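You operate a simulated robot arm through the tools that you are given. There is no shell and no other tool. Be economical: measure what you need, move in short steps, check, and stop when the job is done.

The job below is to be done with a simulated robot arm. You get a single attempt, and the scene is never put back.

## Task
Fit the small silver stirrup over the pegs and clamp it.
Fine: yellow clamp opened, sliding peg set to the number on the stirrup's tag, stirrup down on the rails, clamp shut; the other stirrups stay.
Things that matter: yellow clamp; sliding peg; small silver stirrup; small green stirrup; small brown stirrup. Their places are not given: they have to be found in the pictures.

It is judged by the outcome, as a careful person would: the job done as asked, and still so three seconds after it is handed in. It fails if anything else is knocked over, pushed out of place, dropped, spilled or broken.

## Robot
A 6-joint arm with a two-finger parallel gripper, fixed in place. Base frame: the origin is at the foot of the arm, x ahead of it, y to its left, z up. Readings come in m, rad, newtons and seconds.
Its first joint turns from -1.152 to 1.152 rad. Payload 2.1 kg.
The tool frame sits at the grasp point between the pads (the TCP): z along the fingers, y along the line on which they close. The tips reach 0.03 m beyond it. The gripper opens to 0.094 m. The fingers are 0.028 m wide and 0.01 m thick; the gripper's body (0.05 by 0.096 m) begins 0.055 m behind the TCP.
Orientation is that of the tool frame in the base frame, as a unit quaternion [x, y, z, w]. With the fingers straight down and closing along the base's y, the tool's x points along the base's -x, its y along +y and its z along -z.

## Interface
- The arm moves only by the tool play_rows. Its argument "plan" is a list of rows, each a list of 3 entries, a list of its own where there are three numbers: the shift along the tool's x, y, z in m, then the turn, a rotation vector about the tool's x, y, z in rad, then the gripper command, from -1 (shut) to 1 (fully open), values between in proportion. In form: [[[tx, ty, tz], [wx, wy, wz], claw], ...]. A call has 1 to 8 rows; each row is the pose to reach, as a shift and turn from the pose commanded when the call began, along the tool's axes at that moment. Rows are played at 5 a second. More than 0.05 m and 0.15 rad between two rows, or a gripper value outside its range, and nothing of the call is played. A pose out of reach is approached as far as the arm can. The call stops where the force on the tool passes 80 N (or 10 N more than at its start, if that is more) or the arm is blocked; 0.2 s more then pass. The fingers move at their own pace (about 0.072 m/s each) and stop on an object; they squeeze with about 30 N. The grip force told is the motor's: it shows also when the fingers shut on nothing. Time passes only in rows, and 0.2 s behind the last, so rows that repeat a pose let the fingers close. It gives the time, the measured TCP pose, the force on the tool (base axes), the opening and the grip force at its end, in the units of the frame above (readings bear some noise).
- Cameras (640 x 400 px; columns grow to the right, rows downward): "scene" is fixed at [0.0351, -0.3595, 0.4826]; the picture's right is [0.91, -0.41, 0.00], its down [-0.24, -0.54, -0.81] and it looks along [0.33, 0.74, -0.59] (base axes); focal length 249 px, centre (320, 200). "wrist" rides on the gripper at [-0.037, 0, -0.058] in the tool frame; the picture's right is [0.00, -1.00, 0.00], its down [0.97, 0.00, -0.24] and it looks along [0.24, 0.00, 0.97] (tool axes); focal length 218 px, centre (320, 200).
- get_image(camera): a new picture of that camera. It takes no simulated time.
- pixel_to_xyz(camera, pixels): there is no depth. For up to 12 entries [column, row, z] of the newest picture of that camera ("zoom" is the newest enlarged one), the place [x, y] in the base frame at which the ray of that pixel passes the height z, good to about 0.003 m. It takes no simulated time.
- close_up(camera, box): a new picture of the part [left, top, right, bottom] of that camera's present view, enlarged. It takes no simulated time.
- sign_off(): hands the job in; it is judged then, once.

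Keep the steps short. Do not move on a guess: measure, check each grasp and each placing, and mend mistakes. In all there are 80 turns and 46 pictures (those below and enlarged ones count). Leave the gripper open and the arm clear of the work at the hand-in unless told otherwise, and finish with a single line.

The tools are called after "Emit:" by a JSON object that holds its "op" and its "data". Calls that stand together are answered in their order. play_rows: Moves the arm, as the interface text tells. Its arguments: {"type":"object","properties":{"plan":{"type":"array","items":{"type":"array"}}},"required":["plan"]} The other tools are called the same way: get_image (camera) takes a picture; pixel_to_xyz (camera, pixels) gives the place at which the rays of pixels pass given heights; close_up (camera, box) takes an enlarged picture of a part of a camera's view; sign_off () hands the job in.

At the start:

```text
time: 0.0
tool_pos: [0.224, 0.1551, 0.3393]
tool_rot: [0.0, 1.0, 0.0, 0.001]
ft_force: [-0.2, 0.5, 0.5]
opening: 0.0939
grip_force: 0.1
```

scene: 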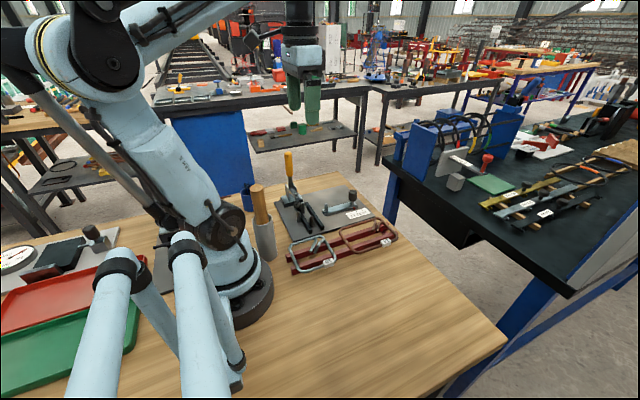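
wrist: 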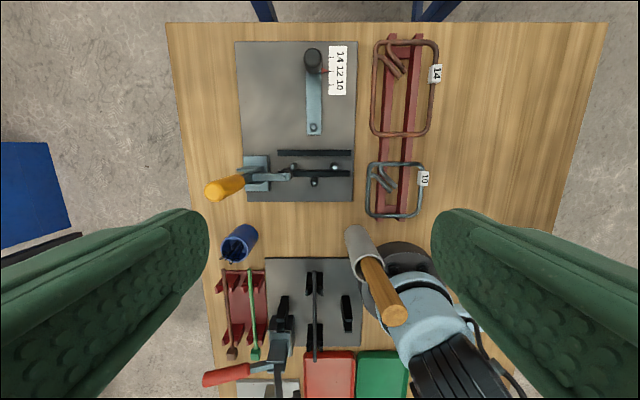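

I see the yellow clamp on a grey plate, a slider with a 14/12/10 scale, and stirrups on a red rack. I'll take enlarged views first.

Emit:
{"op": "close_up", "data": {"camera": "wrist", "box": [190, 30, 450, 230]}}

Emit:
{"op": "close_up", "data": {"camera": "scene", "box": [240, 140, 420, 290]}}

Emit:
{"op": "close_up", "data": {"camera": "wrist", "box": [190, 220, 450, 400]}}

```text
2.00 times, centred on (320, 130) of wrist
```

zoom: 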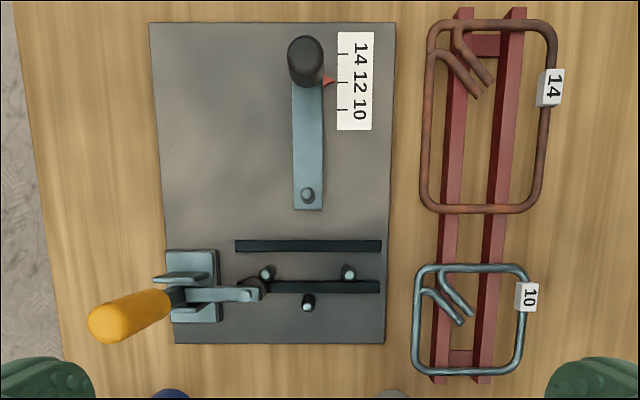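

```text
2.67 times, centred on (330, 215) of scene
```

zoom: 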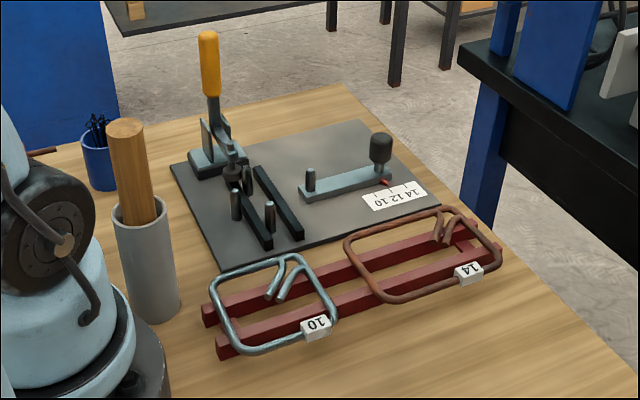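

```text
2.22 times, centred on (320, 310) of wrist
```

zoom: 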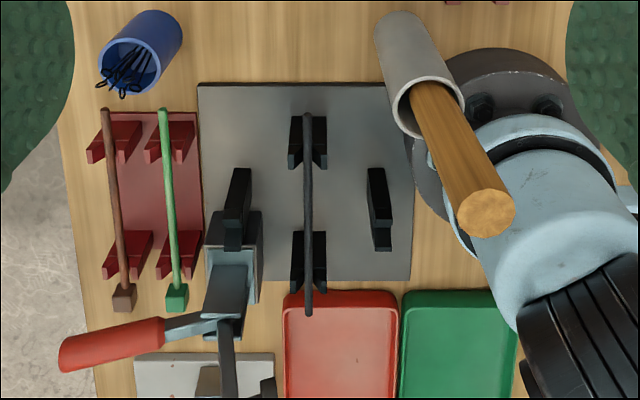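

The silver stirrup's tag reads 10, and the red slider pointer is at 12. Next I'll measure where the key points are.

Emit:
{"op": "pixel_to_xyz", "data": {"camera": "wrist", "pixels": [[313, 60, -0.36], [314, 127, -0.38], [294, 165, -0.38], [334, 165, -0.38], [314, 181, -0.38], [205, 188, -0.25], [257, 175, -0.38], [368, 190, -0.39], [422, 190, -0.39], [395, 164, -0.39], [395, 216, -0.39], [425, 178, -0.39]]}}

Emit:
{"op": "pixel_to_xyz", "data": {"camera": "wrist", "pixels": [[332, 57, -0.415], [332, 71, -0.415], [332, 85, -0.415], [323, 70, -0.41], [236, 41, -0.415], [353, 202, -0.415], [278, 153, -0.4], [353, 153, -0.4], [353, 173, -0.4], [370, 45, -0.39], [436, 45, -0.39], [400, 135, -0.39]]}}

```text
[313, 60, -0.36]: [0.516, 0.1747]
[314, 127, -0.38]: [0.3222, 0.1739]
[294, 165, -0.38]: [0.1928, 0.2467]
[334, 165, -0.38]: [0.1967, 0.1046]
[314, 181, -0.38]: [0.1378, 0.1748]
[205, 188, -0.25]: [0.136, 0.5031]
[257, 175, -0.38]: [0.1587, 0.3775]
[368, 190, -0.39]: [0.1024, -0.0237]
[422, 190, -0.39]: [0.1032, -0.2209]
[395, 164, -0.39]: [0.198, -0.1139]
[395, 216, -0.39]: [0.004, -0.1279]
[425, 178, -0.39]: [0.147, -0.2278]
```

```text
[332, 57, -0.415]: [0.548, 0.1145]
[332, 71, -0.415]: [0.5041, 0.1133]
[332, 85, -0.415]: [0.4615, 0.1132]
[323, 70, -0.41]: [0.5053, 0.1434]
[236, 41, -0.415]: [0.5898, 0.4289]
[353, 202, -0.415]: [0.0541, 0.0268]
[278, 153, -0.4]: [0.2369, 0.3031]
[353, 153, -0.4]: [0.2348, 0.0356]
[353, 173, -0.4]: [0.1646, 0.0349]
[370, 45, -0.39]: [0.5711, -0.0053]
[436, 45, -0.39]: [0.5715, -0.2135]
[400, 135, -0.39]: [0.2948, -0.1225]
```

At z = -0.42 these sizes come out about twice what the tags say: the scale marks are 43 mm apart where I'd expect 20 mm. The arm's foot also appears to stand on this same table. I'll check the table height by triangulating with both cameras.

Emit:
{"op": "pixel_to_xyz", "data": {"camera": "wrist", "pixels": [[353, 202, 0.0], [353, 202, -0.1], [353, 202, -0.42], [425, 178, 0.02], [425, 178, -0.4], [332, 57, 0.0], [332, 85, 0.0]]}}

Emit:
{"op": "get_image", "data": {"camera": "scene"}}

Emit:
{"op": "pixel_to_xyz", "data": {"camera": "scene", "pixels": [[287, 241, 0.0], [287, 241, -0.1], [287, 241, -0.42], [329, 262, 0.02], [329, 262, -0.4], [372, 210, 0.0], [347, 216, 0.0]]}}

```text
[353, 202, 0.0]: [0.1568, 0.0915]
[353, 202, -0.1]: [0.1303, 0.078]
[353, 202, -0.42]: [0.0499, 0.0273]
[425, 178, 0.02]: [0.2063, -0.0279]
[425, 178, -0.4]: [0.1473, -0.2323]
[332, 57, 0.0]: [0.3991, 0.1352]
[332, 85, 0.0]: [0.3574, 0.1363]
```

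```text
40 pictures are left
```

scene: 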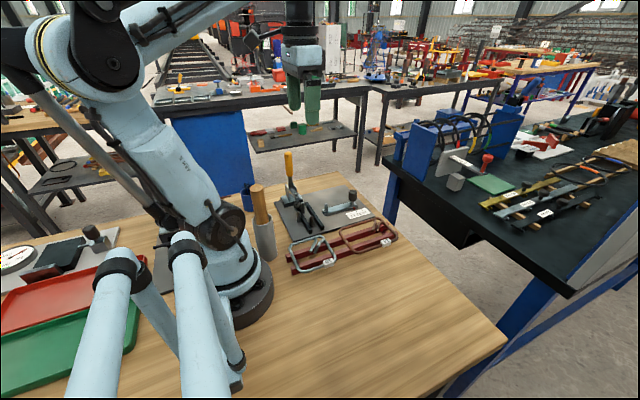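

```text
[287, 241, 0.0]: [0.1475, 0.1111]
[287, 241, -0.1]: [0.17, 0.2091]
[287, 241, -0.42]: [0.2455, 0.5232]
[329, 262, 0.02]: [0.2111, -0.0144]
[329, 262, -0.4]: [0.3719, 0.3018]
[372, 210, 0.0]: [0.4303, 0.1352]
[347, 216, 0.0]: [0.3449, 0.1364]
```

Both cameras agree on a table height of z ≈ 0, which also makes the scale marks 20 mm apart. So the quoted -0.42 doesn't match this scene, and I'll work from z ≈ 0, confirming it again as I go. Next, closer views of the clamp and pegs.

Emit:
{"op": "close_up", "data": {"camera": "scene", "box": [265, 145, 345, 245]}}

Emit:
{"op": "close_up", "data": {"camera": "wrist", "box": [200, 130, 360, 230]}}

Emit:
{"op": "pixel_to_xyz", "data": {"camera": "wrist", "pixels": [[313, 60, 0.05], [314, 127, 0.035], [294, 165, 0.035], [334, 165, 0.035], [314, 181, 0.035], [205, 188, 0.13], [257, 175, 0.03], [368, 190, 0.02], [422, 190, 0.02], [395, 164, 0.02], [395, 216, 0.02], [320, 146, 0.0]]}}

```text
4.00 times, centred on (305, 195) of scene
```

zoom: 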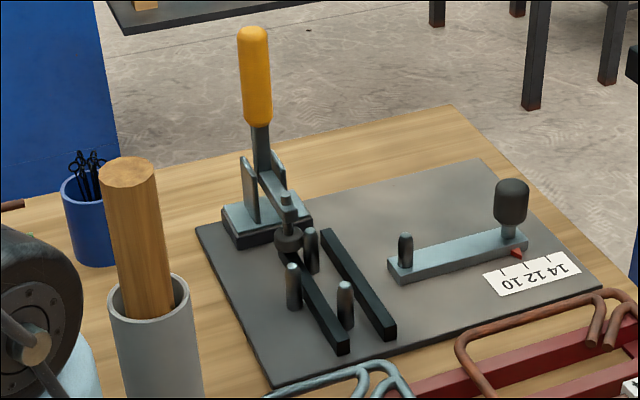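

```text
4.00 times, centred on (280, 180) of wrist
```

zoom: 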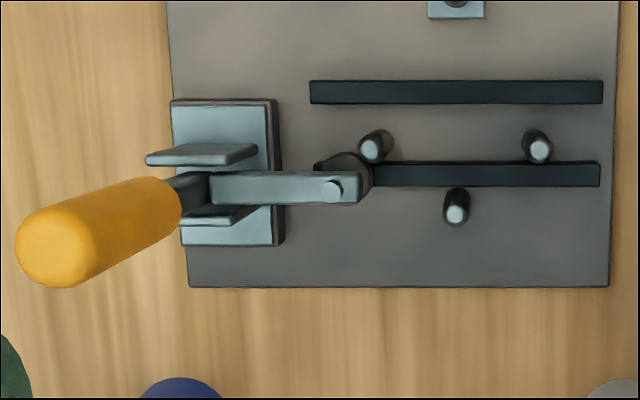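

```text
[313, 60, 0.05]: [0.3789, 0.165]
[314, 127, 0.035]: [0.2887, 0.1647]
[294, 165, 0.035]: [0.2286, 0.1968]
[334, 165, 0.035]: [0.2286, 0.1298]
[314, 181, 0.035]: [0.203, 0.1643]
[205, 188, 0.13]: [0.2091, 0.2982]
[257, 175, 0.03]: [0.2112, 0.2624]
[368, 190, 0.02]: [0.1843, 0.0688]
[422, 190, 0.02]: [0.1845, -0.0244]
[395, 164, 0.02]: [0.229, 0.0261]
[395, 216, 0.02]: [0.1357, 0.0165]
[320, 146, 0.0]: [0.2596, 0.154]
```

What I read from the views:
- The stirrup is about 93 mm square and should go around all four pegs.
- With the slider at 10, it would be centred near (0.239, 0.164).
- The clamp presser is down over the left end of the rail.
- The clamp's handle stands upright.

Now I'll triangulate the handle top: zoom (253,30) is scene (288,152), and the wrist pixel is about (212,192).

Emit:
{"op": "pixel_to_xyz", "data": {"camera": "wrist", "pixels": [[211, 191, 0.1], [211, 191, 0.12], [211, 191, 0.14], [211, 191, 0.16], [239, 178, 0.06], [239, 178, 0.08], [239, 178, 0.1], [285, 176, 0.03], [285, 176, 0.05], [247, 178, 0.04], [247, 178, 0.06]]}}

Emit:
{"op": "pixel_to_xyz", "data": {"camera": "scene", "pixels": [[288, 153, 0.1], [288, 153, 0.12], [288, 153, 0.14], [288, 153, 0.16], [290, 176, 0.06], [290, 176, 0.08], [290, 176, 0.1], [297, 201, 0.03], [297, 201, 0.05], [292, 187, 0.04], [292, 187, 0.06]]}}

```text
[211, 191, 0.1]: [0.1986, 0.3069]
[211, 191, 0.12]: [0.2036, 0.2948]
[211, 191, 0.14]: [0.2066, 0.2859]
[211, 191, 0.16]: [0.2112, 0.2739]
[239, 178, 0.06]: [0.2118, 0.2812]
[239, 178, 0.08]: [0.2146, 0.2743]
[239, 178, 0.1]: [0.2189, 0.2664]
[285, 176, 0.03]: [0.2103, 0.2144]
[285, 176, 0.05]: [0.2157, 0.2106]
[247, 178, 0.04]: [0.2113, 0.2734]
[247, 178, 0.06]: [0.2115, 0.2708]
```

```text
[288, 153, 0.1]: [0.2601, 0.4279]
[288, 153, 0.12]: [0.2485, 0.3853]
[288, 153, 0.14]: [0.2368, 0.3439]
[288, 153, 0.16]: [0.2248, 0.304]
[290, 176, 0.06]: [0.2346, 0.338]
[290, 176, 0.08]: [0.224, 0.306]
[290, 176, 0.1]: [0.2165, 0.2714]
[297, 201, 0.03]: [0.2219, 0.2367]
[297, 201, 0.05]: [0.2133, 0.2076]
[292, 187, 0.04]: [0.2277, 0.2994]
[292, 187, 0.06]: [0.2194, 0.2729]
```

The measured geometry is:

| Part | Position (m) |
|---|---|
| Handle | (0.214, 0.268), from z ≈ 0.10 to 0.178 |
| Clamp pivot | z ≈ 0.055 |
| Presser | near (0.215, 0.21) |

I'll close the fingers and go down to z = 0.155 on the -y side of the handle, stopping short of it.

Emit:
{"op": "play_rows", "data": {"plan": [[[0.01, 0, 0.045], [0, 0, 0], -1], [[0.01, 0.01, 0.09], [0, 0, 0], -1], [[0.01, 0.03, 0.135], [0, 0, 0], -1], [[0.01, 0.05, 0.17], [0, 0, 0], -1], [[0.01, 0.068, 0.184], [0, 0, 0], -1], [[0.01, 0.068, 0.184], [0, 0, 0], -1]]}}

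Emit:
{"op": "close_up", "data": {"camera": "scene", "box": [255, 100, 375, 240]}}

```text
time: 1.4
tool_pos: [0.2147, 0.2236, 0.1551]
tool_rot: [0.0, 1.0, 0.0, 0.0]
ft_force: [-0.4, 0.1, 0.2]
opening: 0.0
grip_force: 29.6
```

```text
2.86 times, centred on (315, 170) of scene
```

zoom: 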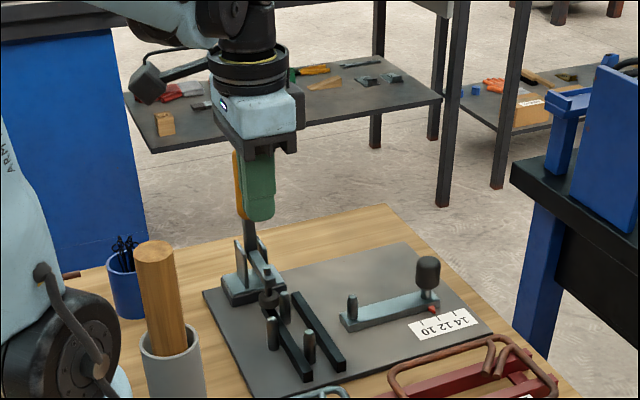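

The arm is where I wanted it, with the fingers just in front of the handle on the -y side. I'll push gently along +y and follow the arc down slightly.

Emit:
{"op": "play_rows", "data": {"plan": [[[0, 0.012, 0], [0, 0, 0], -1], [[0, 0.022, 0], [0, 0, 0], -1], [[0, 0.032, 0], [0, 0, 0], -1], [[0, 0.042, 0.002], [0, 0, 0], -1], [[0, 0.052, 0.006], [0, 0, 0], -1], [[0, 0.052, 0.006], [0, 0, 0], -1]]}}

Emit:
{"op": "close_up", "data": {"camera": "scene", "box": [255, 100, 375, 240]}}

```text
time: 2.8
tool_pos: [0.2132, 0.2749, 0.1495]
tool_rot: [0.0, 1.0, 0.0, 0.0]
ft_force: [0.9, 0.4, -0.1]
opening: 0.0
grip_force: 30.0
```

```text
2.86 times, centred on (315, 170) of scene
```

zoom: 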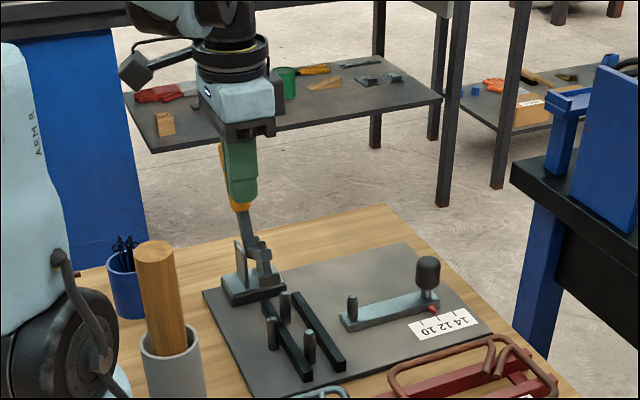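

The handle has tilted and the presser has lifted off the rail. I'll keep following the arc.

Emit:
{"op": "play_rows", "data": {"plan": [[[0, 0.012, 0.004], [0, 0, 0], -1], [[0, 0.024, 0.009], [0, 0, 0], -1], [[0, 0.036, 0.015], [0, 0, 0], -1], [[0, 0.046, 0.022], [0, 0, 0], -1], [[0, 0.054, 0.03], [0, 0, 0], -1], [[0, 0.054, 0.03], [0, 0, 0], -1]]}}

Emit:
{"op": "close_up", "data": {"camera": "scene", "box": [255, 100, 375, 240]}}

```text
time: 4.2
tool_pos: [0.2127, 0.3282, 0.1198]
tool_rot: [0.0, 1.0, 0.0, 0.0]
ft_force: [0.0, -6.8, 20.2]
opening: 0.0
grip_force: 30.1
```

```text
2.86 times, centred on (315, 170) of scene
```

zoom: 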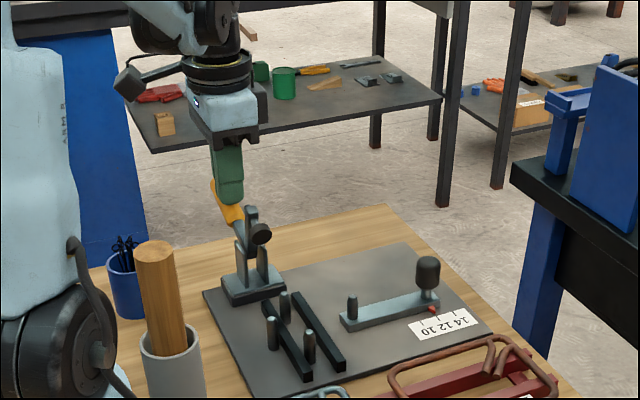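

The arm is upright now and the 20 N reading suggests the handle has reached its end stop. I'll back straight up and check that it stays open.

Emit:
{"op": "play_rows", "data": {"plan": [[[0, -0.005, -0.03], [0, 0, 0], -1], [[0, -0.005, -0.07], [0, 0, 0], -1], [[0, -0.03, -0.1], [0, 0, 0], -1], [[-0.04, -0.06, -0.1], [0, 0, 0], -1], [[-0.08, -0.1, -0.1], [0, 0, 0], 0], [[-0.12, -0.14, -0.1], [0, 0, 0], 0], [[-0.16, -0.163, -0.1], [0, 0, 0], 0], [[-0.16, -0.163, -0.1], [0, 0, 0], 0]]}}

Emit:
{"op": "close_up", "data": {"camera": "scene", "box": [265, 140, 385, 240]}}

Emit:
{"op": "get_image", "data": {"camera": "wrist"}}

```text
refused: row 5 steps farther than a row can; nothing moved
```

```text
4.00 times, centred on (325, 190) of scene
```

zoom: 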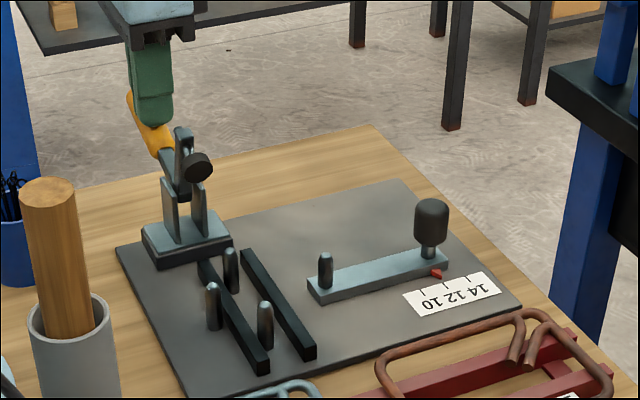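

```text
33 pictures are left
```

wrist: 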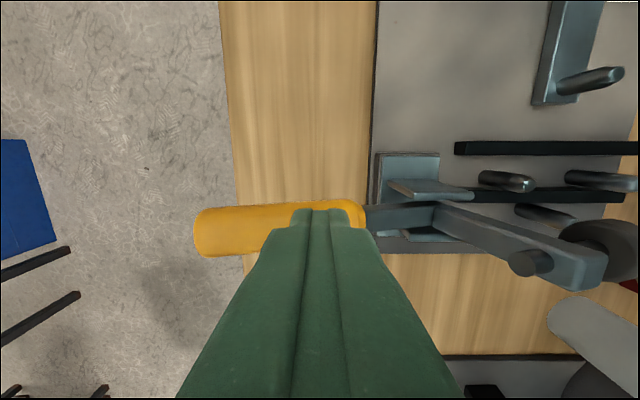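

That was refused because one step was too long. I'll repeat it with shorter steps.

Emit:
{"op": "play_rows", "data": {"plan": [[[0, -0.005, -0.03], [0, 0, 0], -1], [[0, -0.005, -0.07], [0, 0, 0], -1], [[0, -0.03, -0.1], [0, 0, 0], -1], [[-0.03, -0.06, -0.1], [0, 0, 0], -1], [[-0.06, -0.095, -0.1], [0, 0, 0], 0], [[-0.09, -0.13, -0.1], [0, 0, 0], 0], [[-0.12, -0.163, -0.1], [0, 0, 0], 0], [[-0.12, -0.163, -0.1], [0, 0, 0], 0]]}}

Emit:
{"op": "close_up", "data": {"camera": "scene", "box": [265, 140, 385, 240]}}

Emit:
{"op": "get_image", "data": {"camera": "wrist"}}

```text
time: 6.0
tool_pos: [0.3333, 0.1645, 0.2196]
tool_rot: [0.0, 1.0, 0.0, 0.0]
ft_force: [0.0, -0.6, -0.4]
opening: 0.0472
grip_force: 0.1
```

```text
4.00 times, centred on (325, 190) of scene
```

zoom: 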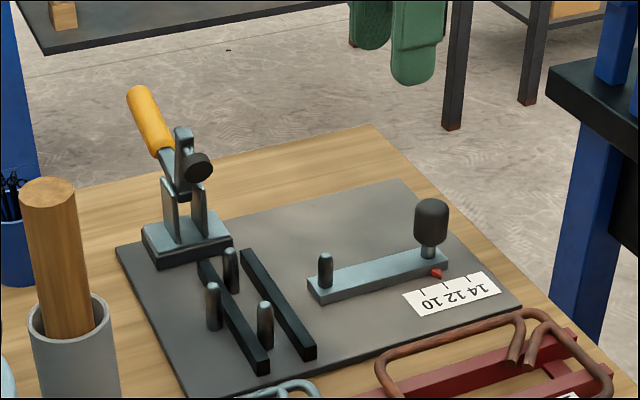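

```text
31 pictures are left
```

wrist: 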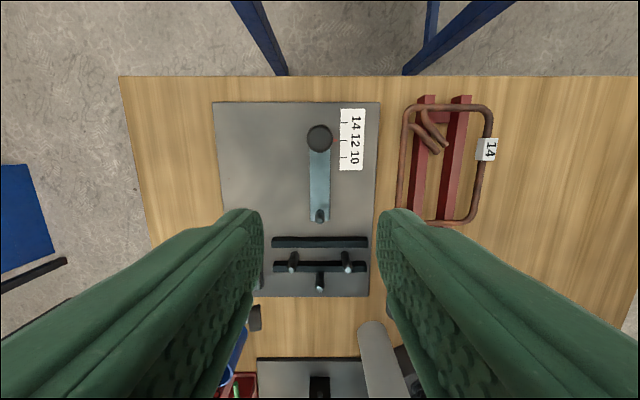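

The clamp stays open. The knob is at wrist (320,138). I'll triangulate it, its pegs and the scale.

Emit:
{"op": "pixel_to_xyz", "data": {"camera": "wrist", "pixels": [[320, 138, 0.03], [320, 138, 0.06], [332, 137, 0.01], [343, 123, 0.005], [343, 141, 0.005], [343, 158, 0.005], [320, 215, 0.04], [293, 256, 0.04], [347, 256, 0.04], [320, 277, 0.04], [272, 242, 0.015], [367, 242, 0.015]]}}

Emit:
{"op": "pixel_to_xyz", "data": {"camera": "scene", "pixels": [[352, 191, 0.04], [352, 191, 0.06], [352, 191, 0.08], [325, 204, 0.03], [325, 204, 0.05], [298, 211.5, 0.03], [298, 211.5, 0.05], [310, 216, 0.03], [310, 216, 0.05], [314, 231, 0.0], [314, 231, 0.02]]}}

Emit:
{"op": "close_up", "data": {"camera": "wrist", "box": [260, 90, 390, 180]}}

```text
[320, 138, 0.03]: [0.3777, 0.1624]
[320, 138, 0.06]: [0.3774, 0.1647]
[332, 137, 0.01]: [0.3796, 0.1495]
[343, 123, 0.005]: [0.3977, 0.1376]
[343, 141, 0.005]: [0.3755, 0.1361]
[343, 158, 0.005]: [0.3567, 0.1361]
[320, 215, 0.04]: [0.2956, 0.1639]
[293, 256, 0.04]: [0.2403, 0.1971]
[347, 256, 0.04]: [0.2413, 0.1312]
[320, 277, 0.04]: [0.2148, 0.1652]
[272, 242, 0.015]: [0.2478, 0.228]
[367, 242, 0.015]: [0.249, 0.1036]
```

```text
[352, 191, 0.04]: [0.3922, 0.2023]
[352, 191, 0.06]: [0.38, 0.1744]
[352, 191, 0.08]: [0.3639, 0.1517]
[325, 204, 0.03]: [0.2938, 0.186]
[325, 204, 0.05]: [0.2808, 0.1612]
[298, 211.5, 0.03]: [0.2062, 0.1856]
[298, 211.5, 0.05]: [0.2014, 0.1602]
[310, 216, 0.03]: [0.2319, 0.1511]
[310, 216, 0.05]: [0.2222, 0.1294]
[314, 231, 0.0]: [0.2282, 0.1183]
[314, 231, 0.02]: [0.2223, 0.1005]
```

```text
4.44 times, centred on (325, 135) of wrist
```

zoom: 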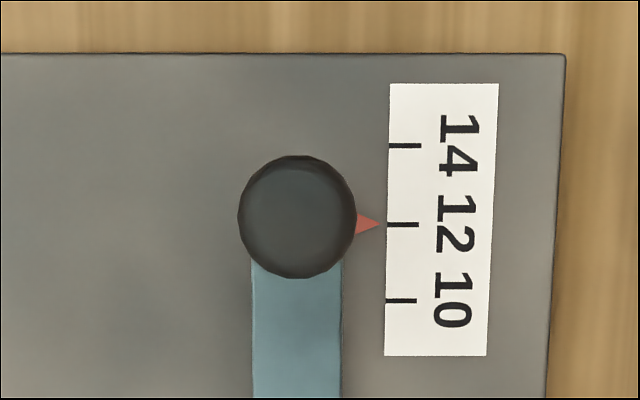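

The knob is centred at (0.3775, 0.1645) with its top at about z = 0.067, and the pointer is on 12. I'll lower the open fingers around the knob.

Emit:
{"op": "play_rows", "data": {"plan": [[[-0.0442, 0, 0], [0, 0, 0], 0], [[-0.0442, 0, 0.045], [0, 0, 0], 0], [[-0.0442, 0, 0.09], [0, 0, 0], 0], [[-0.0442, 0, 0.13], [0, 0, 0], 0], [[-0.0442, 0, 0.153], [0, 0, 0], 0], [[-0.0442, 0, 0.153], [0, 0, 0], -1], [[-0.0442, 0, 0.153], [0, 0, 0], -1], [[-0.0442, 0, 0.153], [0, 0, 0], -1]]}}

Emit:
{"op": "close_up", "data": {"camera": "scene", "box": [285, 130, 405, 230]}}

```text
time: 7.8
tool_pos: [0.3777, 0.1652, 0.0657]
tool_rot: [0.001, 1.0, -0.001, 0.0]
ft_force: [-1.3, -17.5, -11.0]
opening: 0.0255
grip_force: 44.5
```

```text
4.00 times, centred on (345, 180) of scene
```

zoom: 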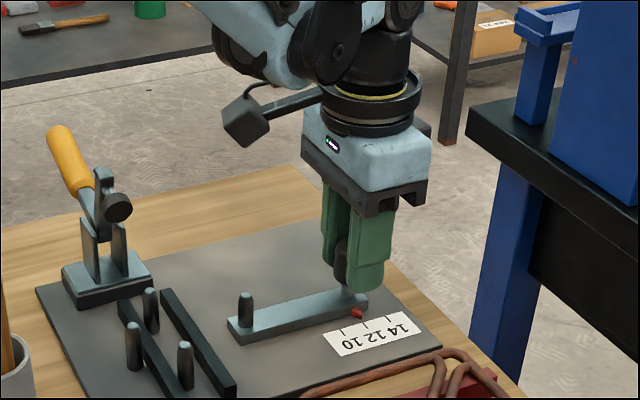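

The knob is gripped at an opening of 0.0255, and the pointer is on 12. Now I'll slide it 20 mm along -x towards 10.

Emit:
{"op": "play_rows", "data": {"plan": [[[0.005, 0, 0], [0, 0, 0], -1], [[0.01, 0, 0], [0, 0, 0], -1], [[0.015, 0, 0], [0, 0, 0], -1], [[0.02, 0, 0], [0, 0, 0], -1], [[0.02, 0, 0], [0, 0, 0], -1]]}}

Emit:
{"op": "close_up", "data": {"camera": "scene", "box": [310, 180, 390, 230]}}

```text
time: 9.0
tool_pos: [0.3583, 0.1648, 0.0659]
tool_rot: [0.001, 1.0, -0.002, 0.001]
ft_force: [4.9, -25.7, -32.5]
opening: 0.0259
grip_force: 44.8
```

```text
8.00 times, centred on (350, 205) of scene
```

zoom: 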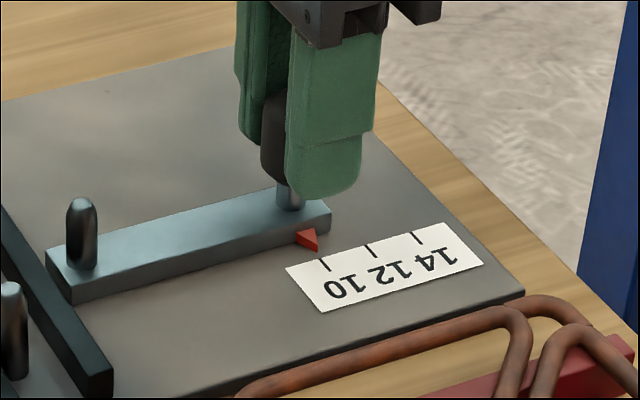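

The pointer looks to be at the 10 mark. I'll release, lift straight up and check from above.

Emit:
{"op": "play_rows", "data": {"plan": [[[0.02, 0, 0], [0, 0, 0], 0], [[0.02, 0, 0], [0, 0, 0], 0], [[0.02, 0, -0.04], [0, 0, 0], 0], [[0.02, 0, -0.085], [0, 0, 0], 0], [[0.02, 0, -0.13], [0, 0, 0], 0], [[0.02, 0, -0.13], [0, 0, 0], 0]]}}

Emit:
{"op": "close_up", "data": {"camera": "wrist", "box": [230, 90, 420, 230]}}

```text
time: 10.4
tool_pos: [0.3366, 0.1666, 0.1988]
tool_rot: [0.001, 1.0, 0.0, 0.0]
ft_force: [0.5, 0.0, -0.5]
opening: 0.0471
grip_force: 0.1
```

```text
2.86 times, centred on (325, 160) of wrist
```

zoom: 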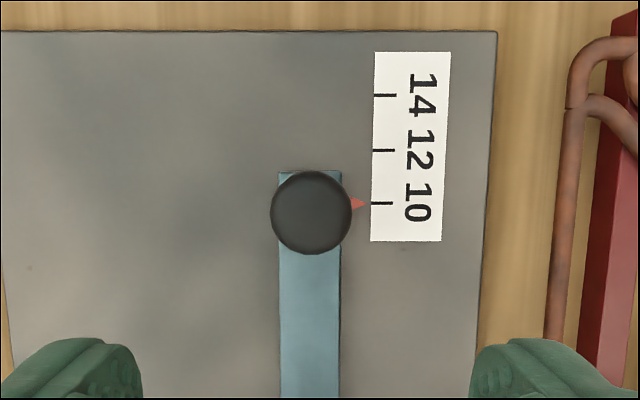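

I shifted 20 mm further than intended during that release, because rows count from the new commanded pose. The fingers opened in time, though, and the pointer is on the 10 line (zoom row 204 against 203), so no harm was done. Next I'll move over the pegs and measure them from directly above.

Emit:
{"op": "play_rows", "data": {"plan": [[[0.045, 0, 0], [0, 0, 0], 0], [[0.09, 0, 0], [0, 0, 0], 0], [[0.1336, -0.0026, 0], [0, 0, 0], 0.6], [[0.1336, -0.0026, 0], [0, 0, 0], 0.6]]}}

Emit:
{"op": "close_up", "data": {"camera": "wrist", "box": [240, 80, 400, 200]}}

Emit:
{"op": "pixel_to_xyz", "data": {"camera": "zoom", "pixels": [[320, 200, 0.05]]}}

```text
time: 11.4
tool_pos: [0.2023, 0.1622, 0.1958]
tool_rot: [0.0, 1.0, 0.0, 0.0]
ft_force: [-0.2, -0.5, 0.2]
opening: 0.0754
grip_force: 0.1
```

```text
3.33 times, centred on (320, 140) of wrist
```

zoom: 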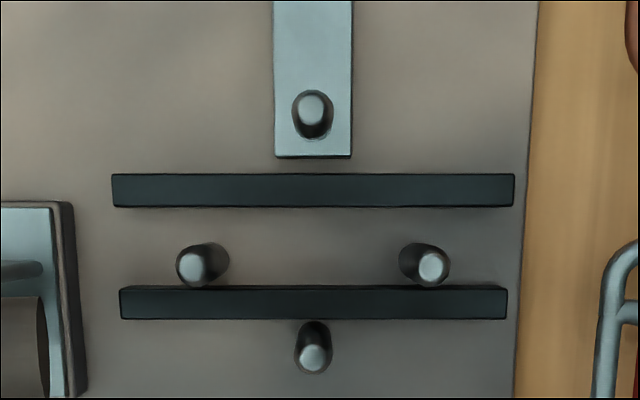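

```text
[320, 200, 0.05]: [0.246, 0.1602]
```

Emit:
{"op": "pixel_to_xyz", "data": {"camera": "zoom", "pixels": [[191, 268, 0.05], [433, 267, 0.05], [312, 357, 0.05], [312, 105, 0.05], [215, 258, 0.005], [410, 258, 0.005], [313, 335, 0.005], [312, 125, 0.015], [114, 190, 0.018], [513, 190, 0.018], [122, 302, 0.018], [506, 302, 0.018]]}}

```text
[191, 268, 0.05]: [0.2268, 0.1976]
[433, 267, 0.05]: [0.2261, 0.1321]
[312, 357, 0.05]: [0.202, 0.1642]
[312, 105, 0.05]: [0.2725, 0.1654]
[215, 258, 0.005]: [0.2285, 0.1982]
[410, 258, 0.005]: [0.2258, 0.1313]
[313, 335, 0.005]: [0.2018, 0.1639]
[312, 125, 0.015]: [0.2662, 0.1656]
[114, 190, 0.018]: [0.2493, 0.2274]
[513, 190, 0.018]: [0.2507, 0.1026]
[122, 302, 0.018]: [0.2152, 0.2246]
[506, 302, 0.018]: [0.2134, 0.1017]
```

Measured peg centres, with a radius of about 4.7 mm:

| Peg | Position (m) |
|---|---|
| Left | (0.2275, 0.198) |
| Right | (0.226, 0.132) |
| Single | (0.202, 0.164) |
| Slider | (0.2695, 0.1655) |

The stirrup should be centred at about (0.2357, 0.165). I'll grip its far bar, right of its middle, with the fingers closing along x. To do that I'll move over the rack while yawing 90°.

Emit:
{"op": "play_rows", "data": {"plan": [[[-0.01, -0.02, -0.01], [0, 0, 0.14], 0], [[-0.02, -0.04, -0.02], [0, 0, 0.28], 0], [[-0.024, -0.06, -0.03], [0, 0, 0.42], 0], [[-0.024, -0.08, -0.03], [0, 0, 0.56], 0], [[-0.024, -0.1, -0.03], [0, 0, 0.7], 0], [[-0.024, -0.12, -0.03], [0, 0, 0.84], 0], [[-0.024, -0.14, -0.03], [0, 0, 0.98], 0], [[-0.024, -0.14, -0.03], [0, 0, 1.12], 0]]}}

```text
time: 13.2
tool_pos: [0.2274, 0.0228, 0.2276]
tool_rot: [0.532, 0.846, 0.0, 0.0]
ft_force: [0.1, -0.1, 0.8]
opening: 0.0471
grip_force: 0.0
```

No problems so far. I'll turn the remaining 0.451 rad in place and look.

Emit:
{"op": "play_rows", "data": {"plan": [[[0, 0, 0], [0, 0, 0.15], 0], [[0, 0, 0], [0, 0, 0.3], 0], [[0, 0, 0], [0, 0, 0.4508], 0], [[0, 0, 0], [0, 0, 0.4508], 0]]}}

Emit:
{"op": "get_image", "data": {"camera": "wrist"}}

Emit:
{"op": "pixel_to_xyz", "data": {"camera": "wrist", "pixels": [[320, 146, 0.02]]}}

```text
time: 14.2
tool_pos: [0.2287, 0.023, 0.2272]
tool_rot: [0.708, 0.706, 0.0, -0.001]
ft_force: [-0.1, 0.7, 0.6]
opening: 0.047
grip_force: 0.1
```

```text
25 pictures are left
```

wrist: 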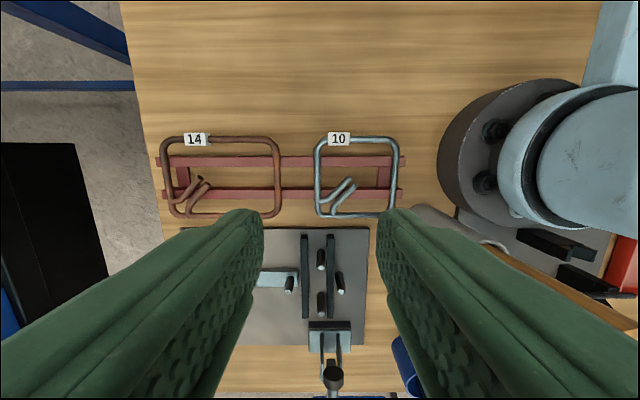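

```text
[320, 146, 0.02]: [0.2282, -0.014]
```

Emit:
{"op": "close_up", "data": {"camera": "wrist", "box": [280, 110, 440, 230]}}

Emit:
{"op": "close_up", "data": {"camera": "scene", "box": [275, 220, 355, 280]}}

```text
3.33 times, centred on (360, 170) of wrist
```

zoom: 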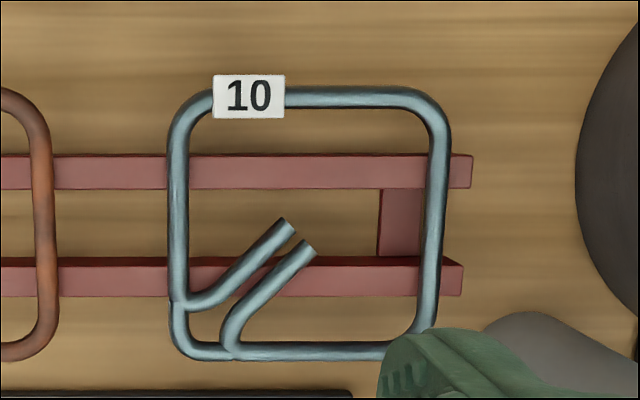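

```text
6.67 times, centred on (315, 250) of scene
```

zoom: 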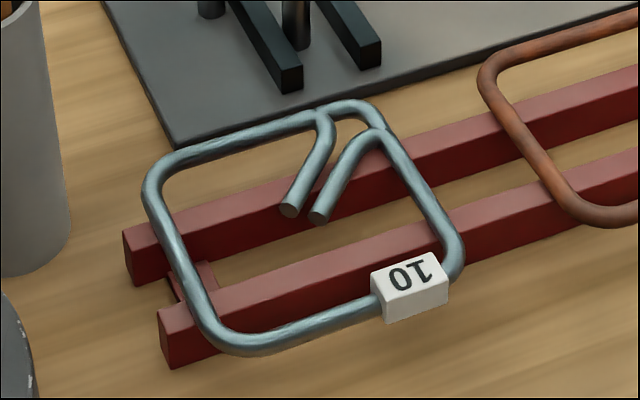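

Emit:
{"op": "pixel_to_xyz", "data": {"camera": "wrist", "pixels": [[350.1, 178.7, 0.02], [350.1, 178.7, 0.04], [356.4, 184.1, 0.02], [356.4, 184.1, 0.04], [317.7, 170, 0.025], [395.1, 170, 0.025], [363, 139.1, 0.025], [354, 215.3, 0.025], [340, 161.6, 0.022], [340, 193, 0.022], [335, 139, 0.03]]}}

Emit:
{"op": "pixel_to_xyz", "data": {"camera": "scene", "pixels": [[315, 252.5, 0.0], [315, 252.5, 0.02], [315, 252.5, 0.04], [310.6, 251.5, 0.0], [310.6, 251.5, 0.02], [310.6, 251.5, 0.04], [329, 260.7, 0.03], [329, 260.7, 0.02]]}}

```text
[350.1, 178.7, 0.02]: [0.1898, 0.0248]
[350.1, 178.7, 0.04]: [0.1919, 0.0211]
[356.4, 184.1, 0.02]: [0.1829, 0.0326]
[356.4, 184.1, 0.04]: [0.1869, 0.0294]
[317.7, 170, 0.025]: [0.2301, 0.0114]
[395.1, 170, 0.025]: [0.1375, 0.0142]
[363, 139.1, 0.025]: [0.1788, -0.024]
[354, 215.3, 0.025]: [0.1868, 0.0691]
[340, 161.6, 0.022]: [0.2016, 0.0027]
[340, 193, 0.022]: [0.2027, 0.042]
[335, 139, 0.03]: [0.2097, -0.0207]
```

```text
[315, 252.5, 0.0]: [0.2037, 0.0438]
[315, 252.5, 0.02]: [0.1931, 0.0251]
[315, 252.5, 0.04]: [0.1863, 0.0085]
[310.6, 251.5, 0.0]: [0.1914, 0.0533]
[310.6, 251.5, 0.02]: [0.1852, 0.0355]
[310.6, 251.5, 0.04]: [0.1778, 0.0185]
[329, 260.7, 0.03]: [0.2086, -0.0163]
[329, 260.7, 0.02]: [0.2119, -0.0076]
```

Stirrup measurements:
- Its bars run from x = 0.1375 to 0.230 and from y = -0.024 to 0.069.
- The rod centre is at z ≈ 0.022 and the rod is about 6.5 mm thick.
- The inner clearance is about 86 mm, against a peg span of about 77 mm.

I'll grip the far bar at (0.230, 0.002), between the tag and the hooks. First I'll descend with narrowed fingers and stop above it.

Emit:
{"op": "play_rows", "data": {"plan": [[[-0.021, 0.0013, 0.03], [0, 0, 0], -0.3], [[-0.021, 0.0013, 0.075], [0, 0, 0], -0.3], [[-0.021, 0.0013, 0.12], [0, 0, 0], -0.3], [[-0.021, 0.0013, 0.15], [0, 0, 0], -0.3], [[-0.021, 0.0013, 0.165], [0, 0, 0], -0.3], [[-0.021, 0.0013, 0.165], [0, 0, 0], -0.3]]}}

Emit:
{"op": "close_up", "data": {"camera": "scene", "box": [275, 200, 371, 272]}}

Emit:
{"op": "close_up", "data": {"camera": "wrist", "box": [200, 100, 440, 280]}}

```text
time: 15.6
tool_pos: [0.2291, 0.0019, 0.0618]
tool_rot: [0.707, 0.708, 0.0, 0.0]
ft_force: [-0.1, 0.8, -0.3]
opening: 0.0326
grip_force: 0.0
```

```text
5.56 times, centred on (323, 236) of scene
```

zoom: 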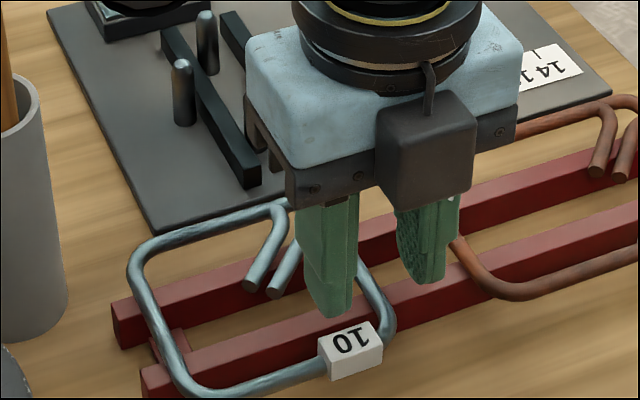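

```text
2.22 times, centred on (320, 190) of wrist
```

zoom: 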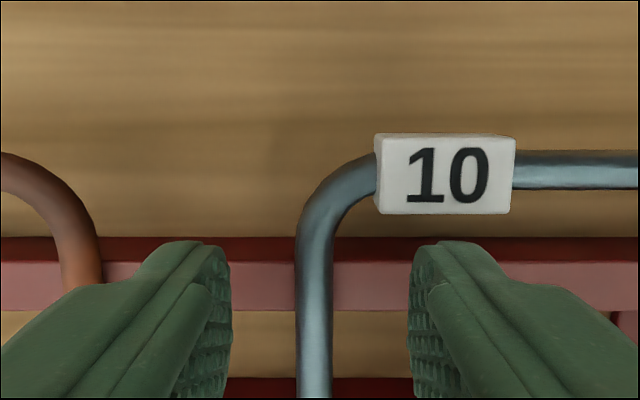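

The bar is centred between the fingers and clear of the tag. I'll go down in small steps while watching the force.

Emit:
{"op": "play_rows", "data": {"plan": [[[0, 0, 0.005], [0, 0, 0], -0.3], [[0, 0, 0.009], [0, 0, 0], -0.3], [[0, 0, 0.011], [0, 0, 0], -0.3], [[0, 0, 0.011], [0, 0, 0], -0.3]]}}

Emit:
{"op": "close_up", "data": {"camera": "scene", "box": [300, 225, 356, 267]}}

```text
time: 16.6
tool_pos: [0.2299, 0.0032, 0.05]
tool_rot: [0.707, 0.707, 0.0, 0.0]
ft_force: [-0.5, 0.3, 0.1]
opening: 0.0329
grip_force: 0.1
```

```text
9.52 times, centred on (328, 246) of scene
```

zoom: 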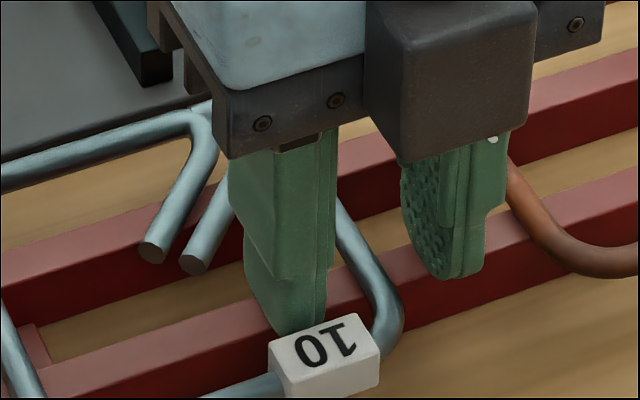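

No contact yet with the tips at z ≈ 0.020. I'll go down 2 mm more.

Emit:
{"op": "play_rows", "data": {"plan": [[[0, 0, 0.001], [0, 0, 0], -0.3], [[0, 0, 0.002], [0, 0, 0], -0.3], [[0, 0, 0.002], [0, 0, 0], -0.3]]}}

```text
time: 17.2
tool_pos: [0.2293, 0.0023, 0.0496]
tool_rot: [0.708, 0.707, -0.001, -0.001]
ft_force: [-1.2, -0.3, 24.6]
opening: 0.0319
grip_force: 0.0
stopped in row 2: the force on the tool passed its limit (the readings are from after the stop); the commanded pose is now the measured one
```

The fingertips touched the rail top at z ≈ 0.0195. I'll back off 1 mm and close.

Emit:
{"op": "play_rows", "data": {"plan": [[[0, 0, -0.001], [0, 0, 0], -0.3], [[0, 0, -0.001], [0, 0, 0], -1], [[0, 0, -0.001], [0, 0, 0], -1], [[0, 0, -0.001], [0, 0, 0], -1]]}}

Emit:
{"op": "close_up", "data": {"camera": "scene", "box": [275, 200, 371, 272]}}

```text
time: 18.2
tool_pos: [0.2289, 0.0028, 0.0505]
tool_rot: [0.707, 0.708, -0.002, -0.001]
ft_force: [-0.6, 0.4, -0.3]
opening: 0.0072
grip_force: 29.7
```

```text
5.56 times, centred on (323, 236) of scene
```

zoom: 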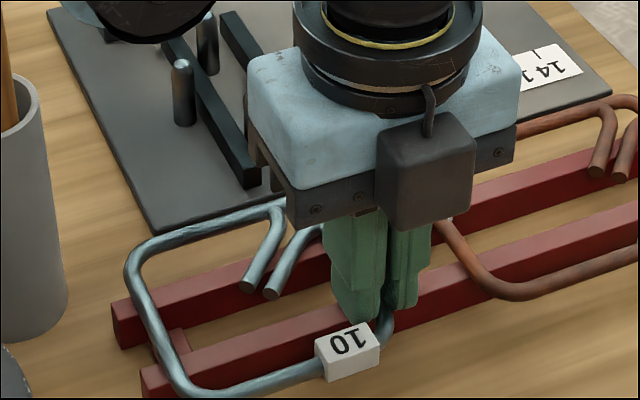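

Gripped at an opening of 7.2 mm, which matches the rod. I'll lift a little and check whether it droops.

Emit:
{"op": "play_rows", "data": {"plan": [[[0, 0, -0.008], [0, 0, 0], -1], [[0, 0, -0.02], [0, 0, 0], -1], [[0, 0, -0.035], [0, 0, 0], -1], [[0, 0, -0.05], [0, 0, 0], -1], [[0, 0, -0.05], [0, 0, 0], -1]]}}

Emit:
{"op": "close_up", "data": {"camera": "scene", "box": [265, 170, 385, 260]}}

```text
time: 19.4
tool_pos: [0.2303, 0.0027, 0.102]
tool_rot: [0.708, 0.707, -0.001, -0.001]
ft_force: [-0.3, 0.1, -1.4]
opening: 0.0072
grip_force: 30.1
```

```text
4.44 times, centred on (325, 215) of scene
```

zoom: 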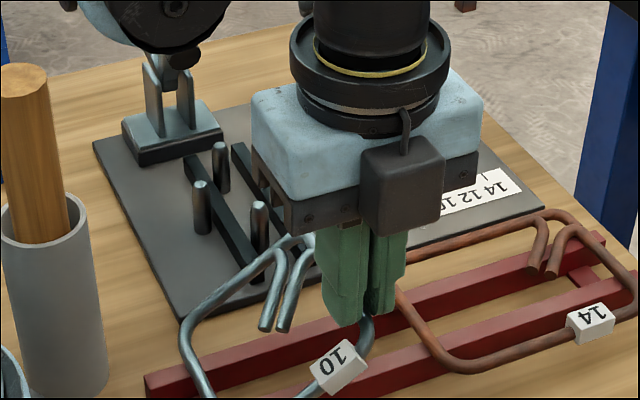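

Emit:
{"op": "close_up", "data": {"camera": "scene", "box": [255, 190, 375, 290]}}

Emit:
{"op": "get_image", "data": {"camera": "wrist"}}

```text
4.00 times, centred on (315, 240) of scene
```

zoom: 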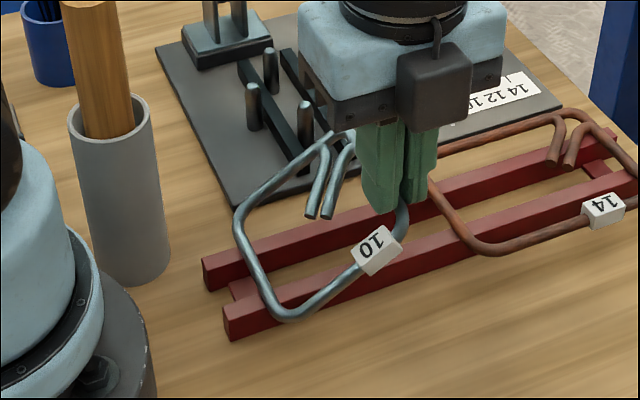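

```text
16 pictures are left
```

wrist: 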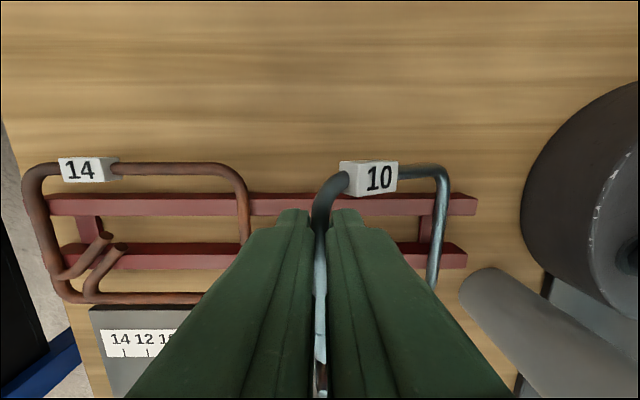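

The stirrup pivots in the grip: the near bar never left the rack, so a round-bar hold can't carry it level. The tag is a flat-sided block about 25 × 15 mm and should resist that turning. I'll lower the bar back onto the rack and release, then re-grip by the tag.

Emit:
{"op": "play_rows", "data": {"plan": [[[0, 0, 0.012], [0, 0, 0], -1], [[0, 0, 0.024], [0, 0, 0], -1], [[0, 0, 0.036], [0, 0, 0], -1], [[0, 0, 0.046], [0, 0, 0], -1], [[0, 0, 0.0505], [0, 0, 0], -1], [[0, 0, 0.0505], [0, 0, 0], -1]]}}

```text
time: 20.8
tool_pos: [0.2308, 0.0016, 0.0503]
tool_rot: [0.707, 0.707, -0.001, -0.002]
ft_force: [-1.4, -2.3, 22.0]
opening: 0.0069
grip_force: 29.9
```

It's back down, with 22 N of contact on the rail. I'll release, rise and rotate the yaw back.

Emit:
{"op": "play_rows", "data": {"plan": [[[0, 0, -0.001], [0, 0, 0], -0.4], [[0, 0, -0.001], [0, 0, 0], -0.4], [[0, 0, -0.03], [0, 0, 0], -0.4], [[0, 0, -0.075], [0, 0, 0], -0.4], [[0, 0, -0.12], [0, 0, 0], -0.4], [[0, 0, -0.14], [0, 0, -0.12], -0.4], [[0, 0, -0.14], [0, 0, -0.26], -0.4], [[0, 0, -0.14], [0, 0, -0.4], -0.4]]}}

Emit:
{"op": "play_rows", "data": {"plan": [[[0, 0, 0], [0, 0, -0.15], -0.4], [[0, 0, 0], [0, 0, -0.3], -0.4], [[0, 0, 0], [0, 0, -0.45], -0.4], [[0, 0, 0], [0, 0, -0.6], -0.4], [[0, 0, 0], [0, 0, -0.75], -0.4], [[0, 0, 0], [0, 0, -0.9], -0.4], [[0, 0, 0], [0, 0, -1.05], -0.4], [[0, 0, 0], [0, 0, -1.1708], -0.4]]}}

Emit:
{"op": "get_image", "data": {"camera": "wrist"}}

```text
time: 22.6
tool_pos: [0.2305, 0.0026, 0.1905]
tool_rot: [0.551, 0.834, -0.001, -0.002]
ft_force: [0.0, -0.3, -0.2]
opening: 0.0281
grip_force: 0.1
```

```text
time: 24.4
tool_pos: [0.2298, 0.0033, 0.1889]
tool_rot: [-0.001, 1.0, -0.001, -0.002]
ft_force: [0.0, 0.4, 0.1]
opening: 0.0285
grip_force: 0.0
```

```text
15 pictures are left
```

wrist: 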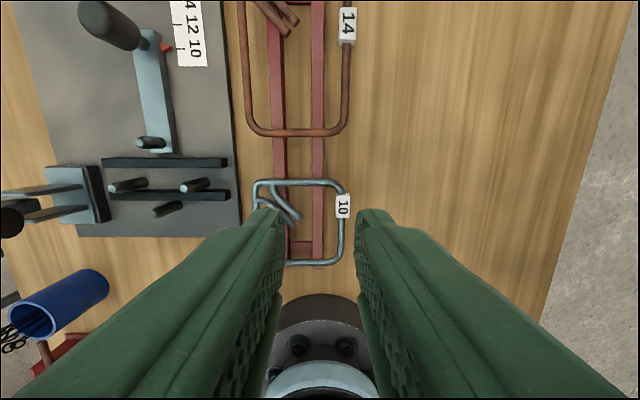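

Emit:
{"op": "close_up", "data": {"camera": "wrist", "box": [240, 165, 368, 245]}}

Emit:
{"op": "pixel_to_xyz", "data": {"camera": "zoom", "pixels": [[516, 149, 0.028], [516, 210, 0.028], [516, 90, 0.028], [450, 87, 0.0228], [200, 85, 0.0228], [510, 320, 0.0228]]}}

```text
5.00 times, centred on (304, 205) of wrist
```

zoom: 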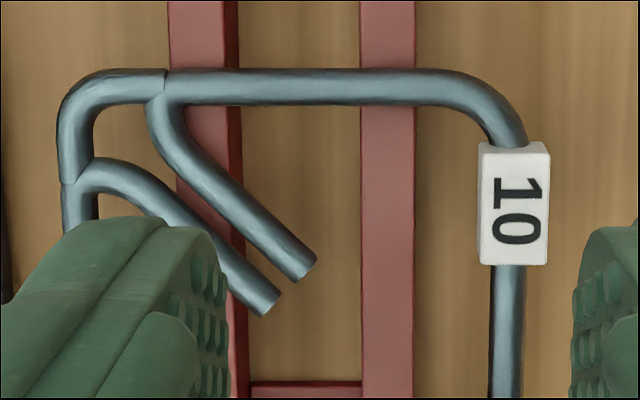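

```text
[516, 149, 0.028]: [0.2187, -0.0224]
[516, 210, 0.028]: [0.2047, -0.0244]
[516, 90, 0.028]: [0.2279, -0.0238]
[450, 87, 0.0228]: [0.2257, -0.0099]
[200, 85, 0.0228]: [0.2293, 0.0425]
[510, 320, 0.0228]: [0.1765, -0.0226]
```

The stirrup is back flat in its place. The tag is centred at (0.2055, -0.0235), about 26 × 14 mm. I'll move over it and descend.

Emit:
{"op": "play_rows", "data": {"plan": [[[0.0243, -0.0268, 0.0], [0, 0, 0], -0.4], [[0.0243, -0.0268, 0.045], [0, 0, 0], -0.4], [[0.0243, -0.0268, 0.09], [0, 0, 0], -0.4], [[0.0243, -0.0268, 0.12], [0, 0, 0], -0.4], [[0.0243, -0.0268, 0.132], [0, 0, 0], -0.4], [[0.0243, -0.0268, 0.132], [0, 0, 0], -0.4]]}}

Emit:
{"op": "close_up", "data": {"camera": "wrist", "box": [224, 120, 416, 260]}}

```text
time: 25.8
tool_pos: [0.2059, -0.0248, 0.058]
tool_rot: [0.0, 1.0, 0.0, -0.002]
ft_force: [0.5, -0.1, -0.6]
opening: 0.028
grip_force: 0.0
```

```text
2.86 times, centred on (320, 190) of wrist
```

zoom: 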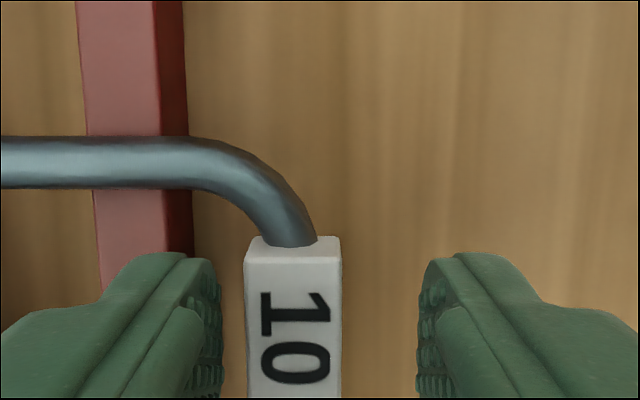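

The tag sits about 3.5 mm towards +y from the gripper's centre. I'll correct for that, then lower until the tips are just above rail height, and close.

Emit:
{"op": "play_rows", "data": {"plan": [[[0, 0.0037, 0], [0, 0, 0], -0.45], [[0, 0.0037, 0.004], [0, 0, 0], -0.45], [[0, 0.0037, 0.0075], [0, 0, 0], -0.45], [[0, 0.0037, 0.0075], [0, 0, 0], -1], [[0, 0.0037, 0.0075], [0, 0, 0], -1], [[0, 0.0037, 0.0075], [0, 0, 0], -1]]}}

Emit:
{"op": "close_up", "data": {"camera": "wrist", "box": [224, 120, 416, 260]}}

```text
time: 27.2
tool_pos: [0.2047, -0.0211, 0.0504]
tool_rot: [0.0, 1.0, 0.001, -0.002]
ft_force: [1.6, 0.1, 2.6]
opening: 0.0134
grip_force: 30.5
```

```text
2.86 times, centred on (320, 190) of wrist
```

zoom: 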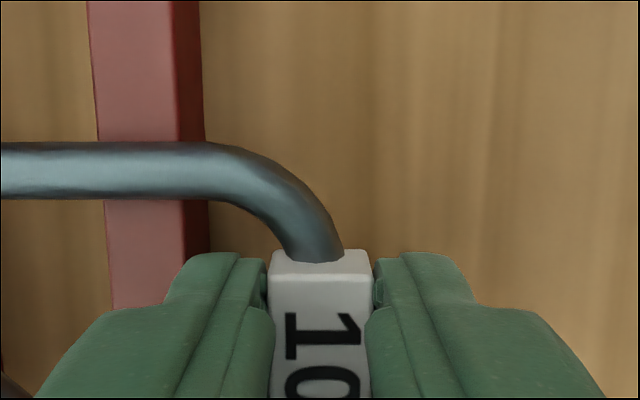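

The tag is gripped at an opening of 13.4 mm. I'll lift slowly and check that it stays level.

Emit:
{"op": "play_rows", "data": {"plan": [[[0, 0, -0.006], [0, 0, 0], -1], [[0, 0, -0.015], [0, 0, 0], -1], [[0, 0, -0.03], [0, 0, 0], -1], [[0, 0, -0.045], [0, 0, 0], -1], [[0, 0, -0.06], [0, 0, 0], -1], [[0, 0, -0.06], [0, 0, 0], -1]]}}

Emit:
{"op": "close_up", "data": {"camera": "scene", "box": [255, 180, 375, 280]}}

```text
time: 28.6
tool_pos: [0.2074, -0.0201, 0.1113]
tool_rot: [0.0, 1.0, 0.0, -0.002]
ft_force: [-0.1, 0.0, -2.0]
opening: 0.0136
grip_force: 29.8
```

```text
4.00 times, centred on (315, 230) of scene
```

zoom: 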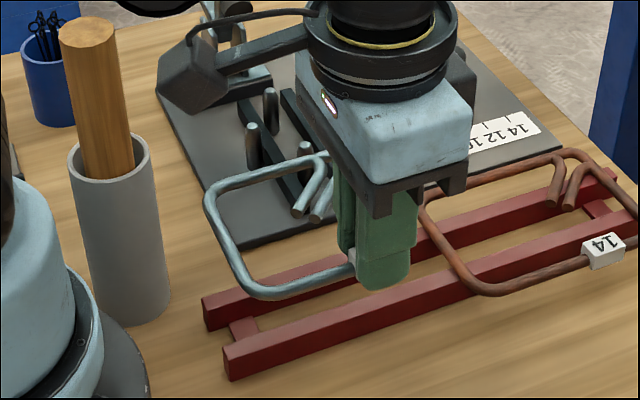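

It's level and well clear. I'll carry it first along +x, away from the mallet tube, then along +y to hover over the pegs with the rod at z ≈ 0.07.

Emit:
{"op": "play_rows", "data": {"plan": [[[-0.025, 0, 0.006], [0, 0, 0], -1], [[-0.0506, 0, 0.012], [0, 0, 0], -1], [[-0.0506, 0.03, 0.012], [0, 0, 0], -1], [[-0.0506, 0.06, 0.012], [0, 0, 0], -1], [[-0.0506, 0.09, 0.012], [0, 0, 0], -1], [[-0.0506, 0.118, 0.012], [0, 0, 0], -1], [[-0.0506, 0.1381, 0.012], [0, 0, 0], -1], [[-0.0506, 0.1381, 0.012], [0, 0, 0], -1]]}}

Emit:
{"op": "get_image", "data": {"camera": "wrist"}}

Emit:
{"op": "close_up", "data": {"camera": "scene", "box": [265, 160, 361, 240]}}

```text
time: 30.4
tool_pos: [0.2554, 0.1173, 0.1003]
tool_rot: [-0.001, 1.0, 0.0, -0.002]
ft_force: [-0.8, 0.4, -2.4]
opening: 0.0134
grip_force: 29.9
```

```text
10 pictures are left
```

wrist: 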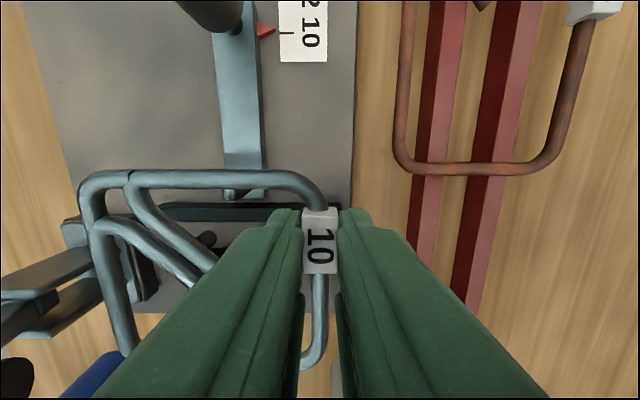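

```text
5.00 times, centred on (313, 200) of scene
```

zoom: 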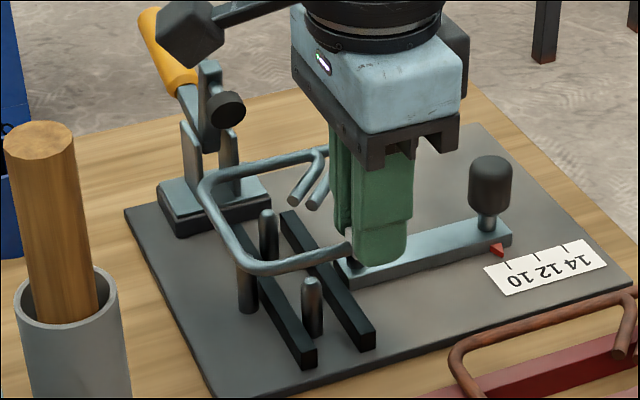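

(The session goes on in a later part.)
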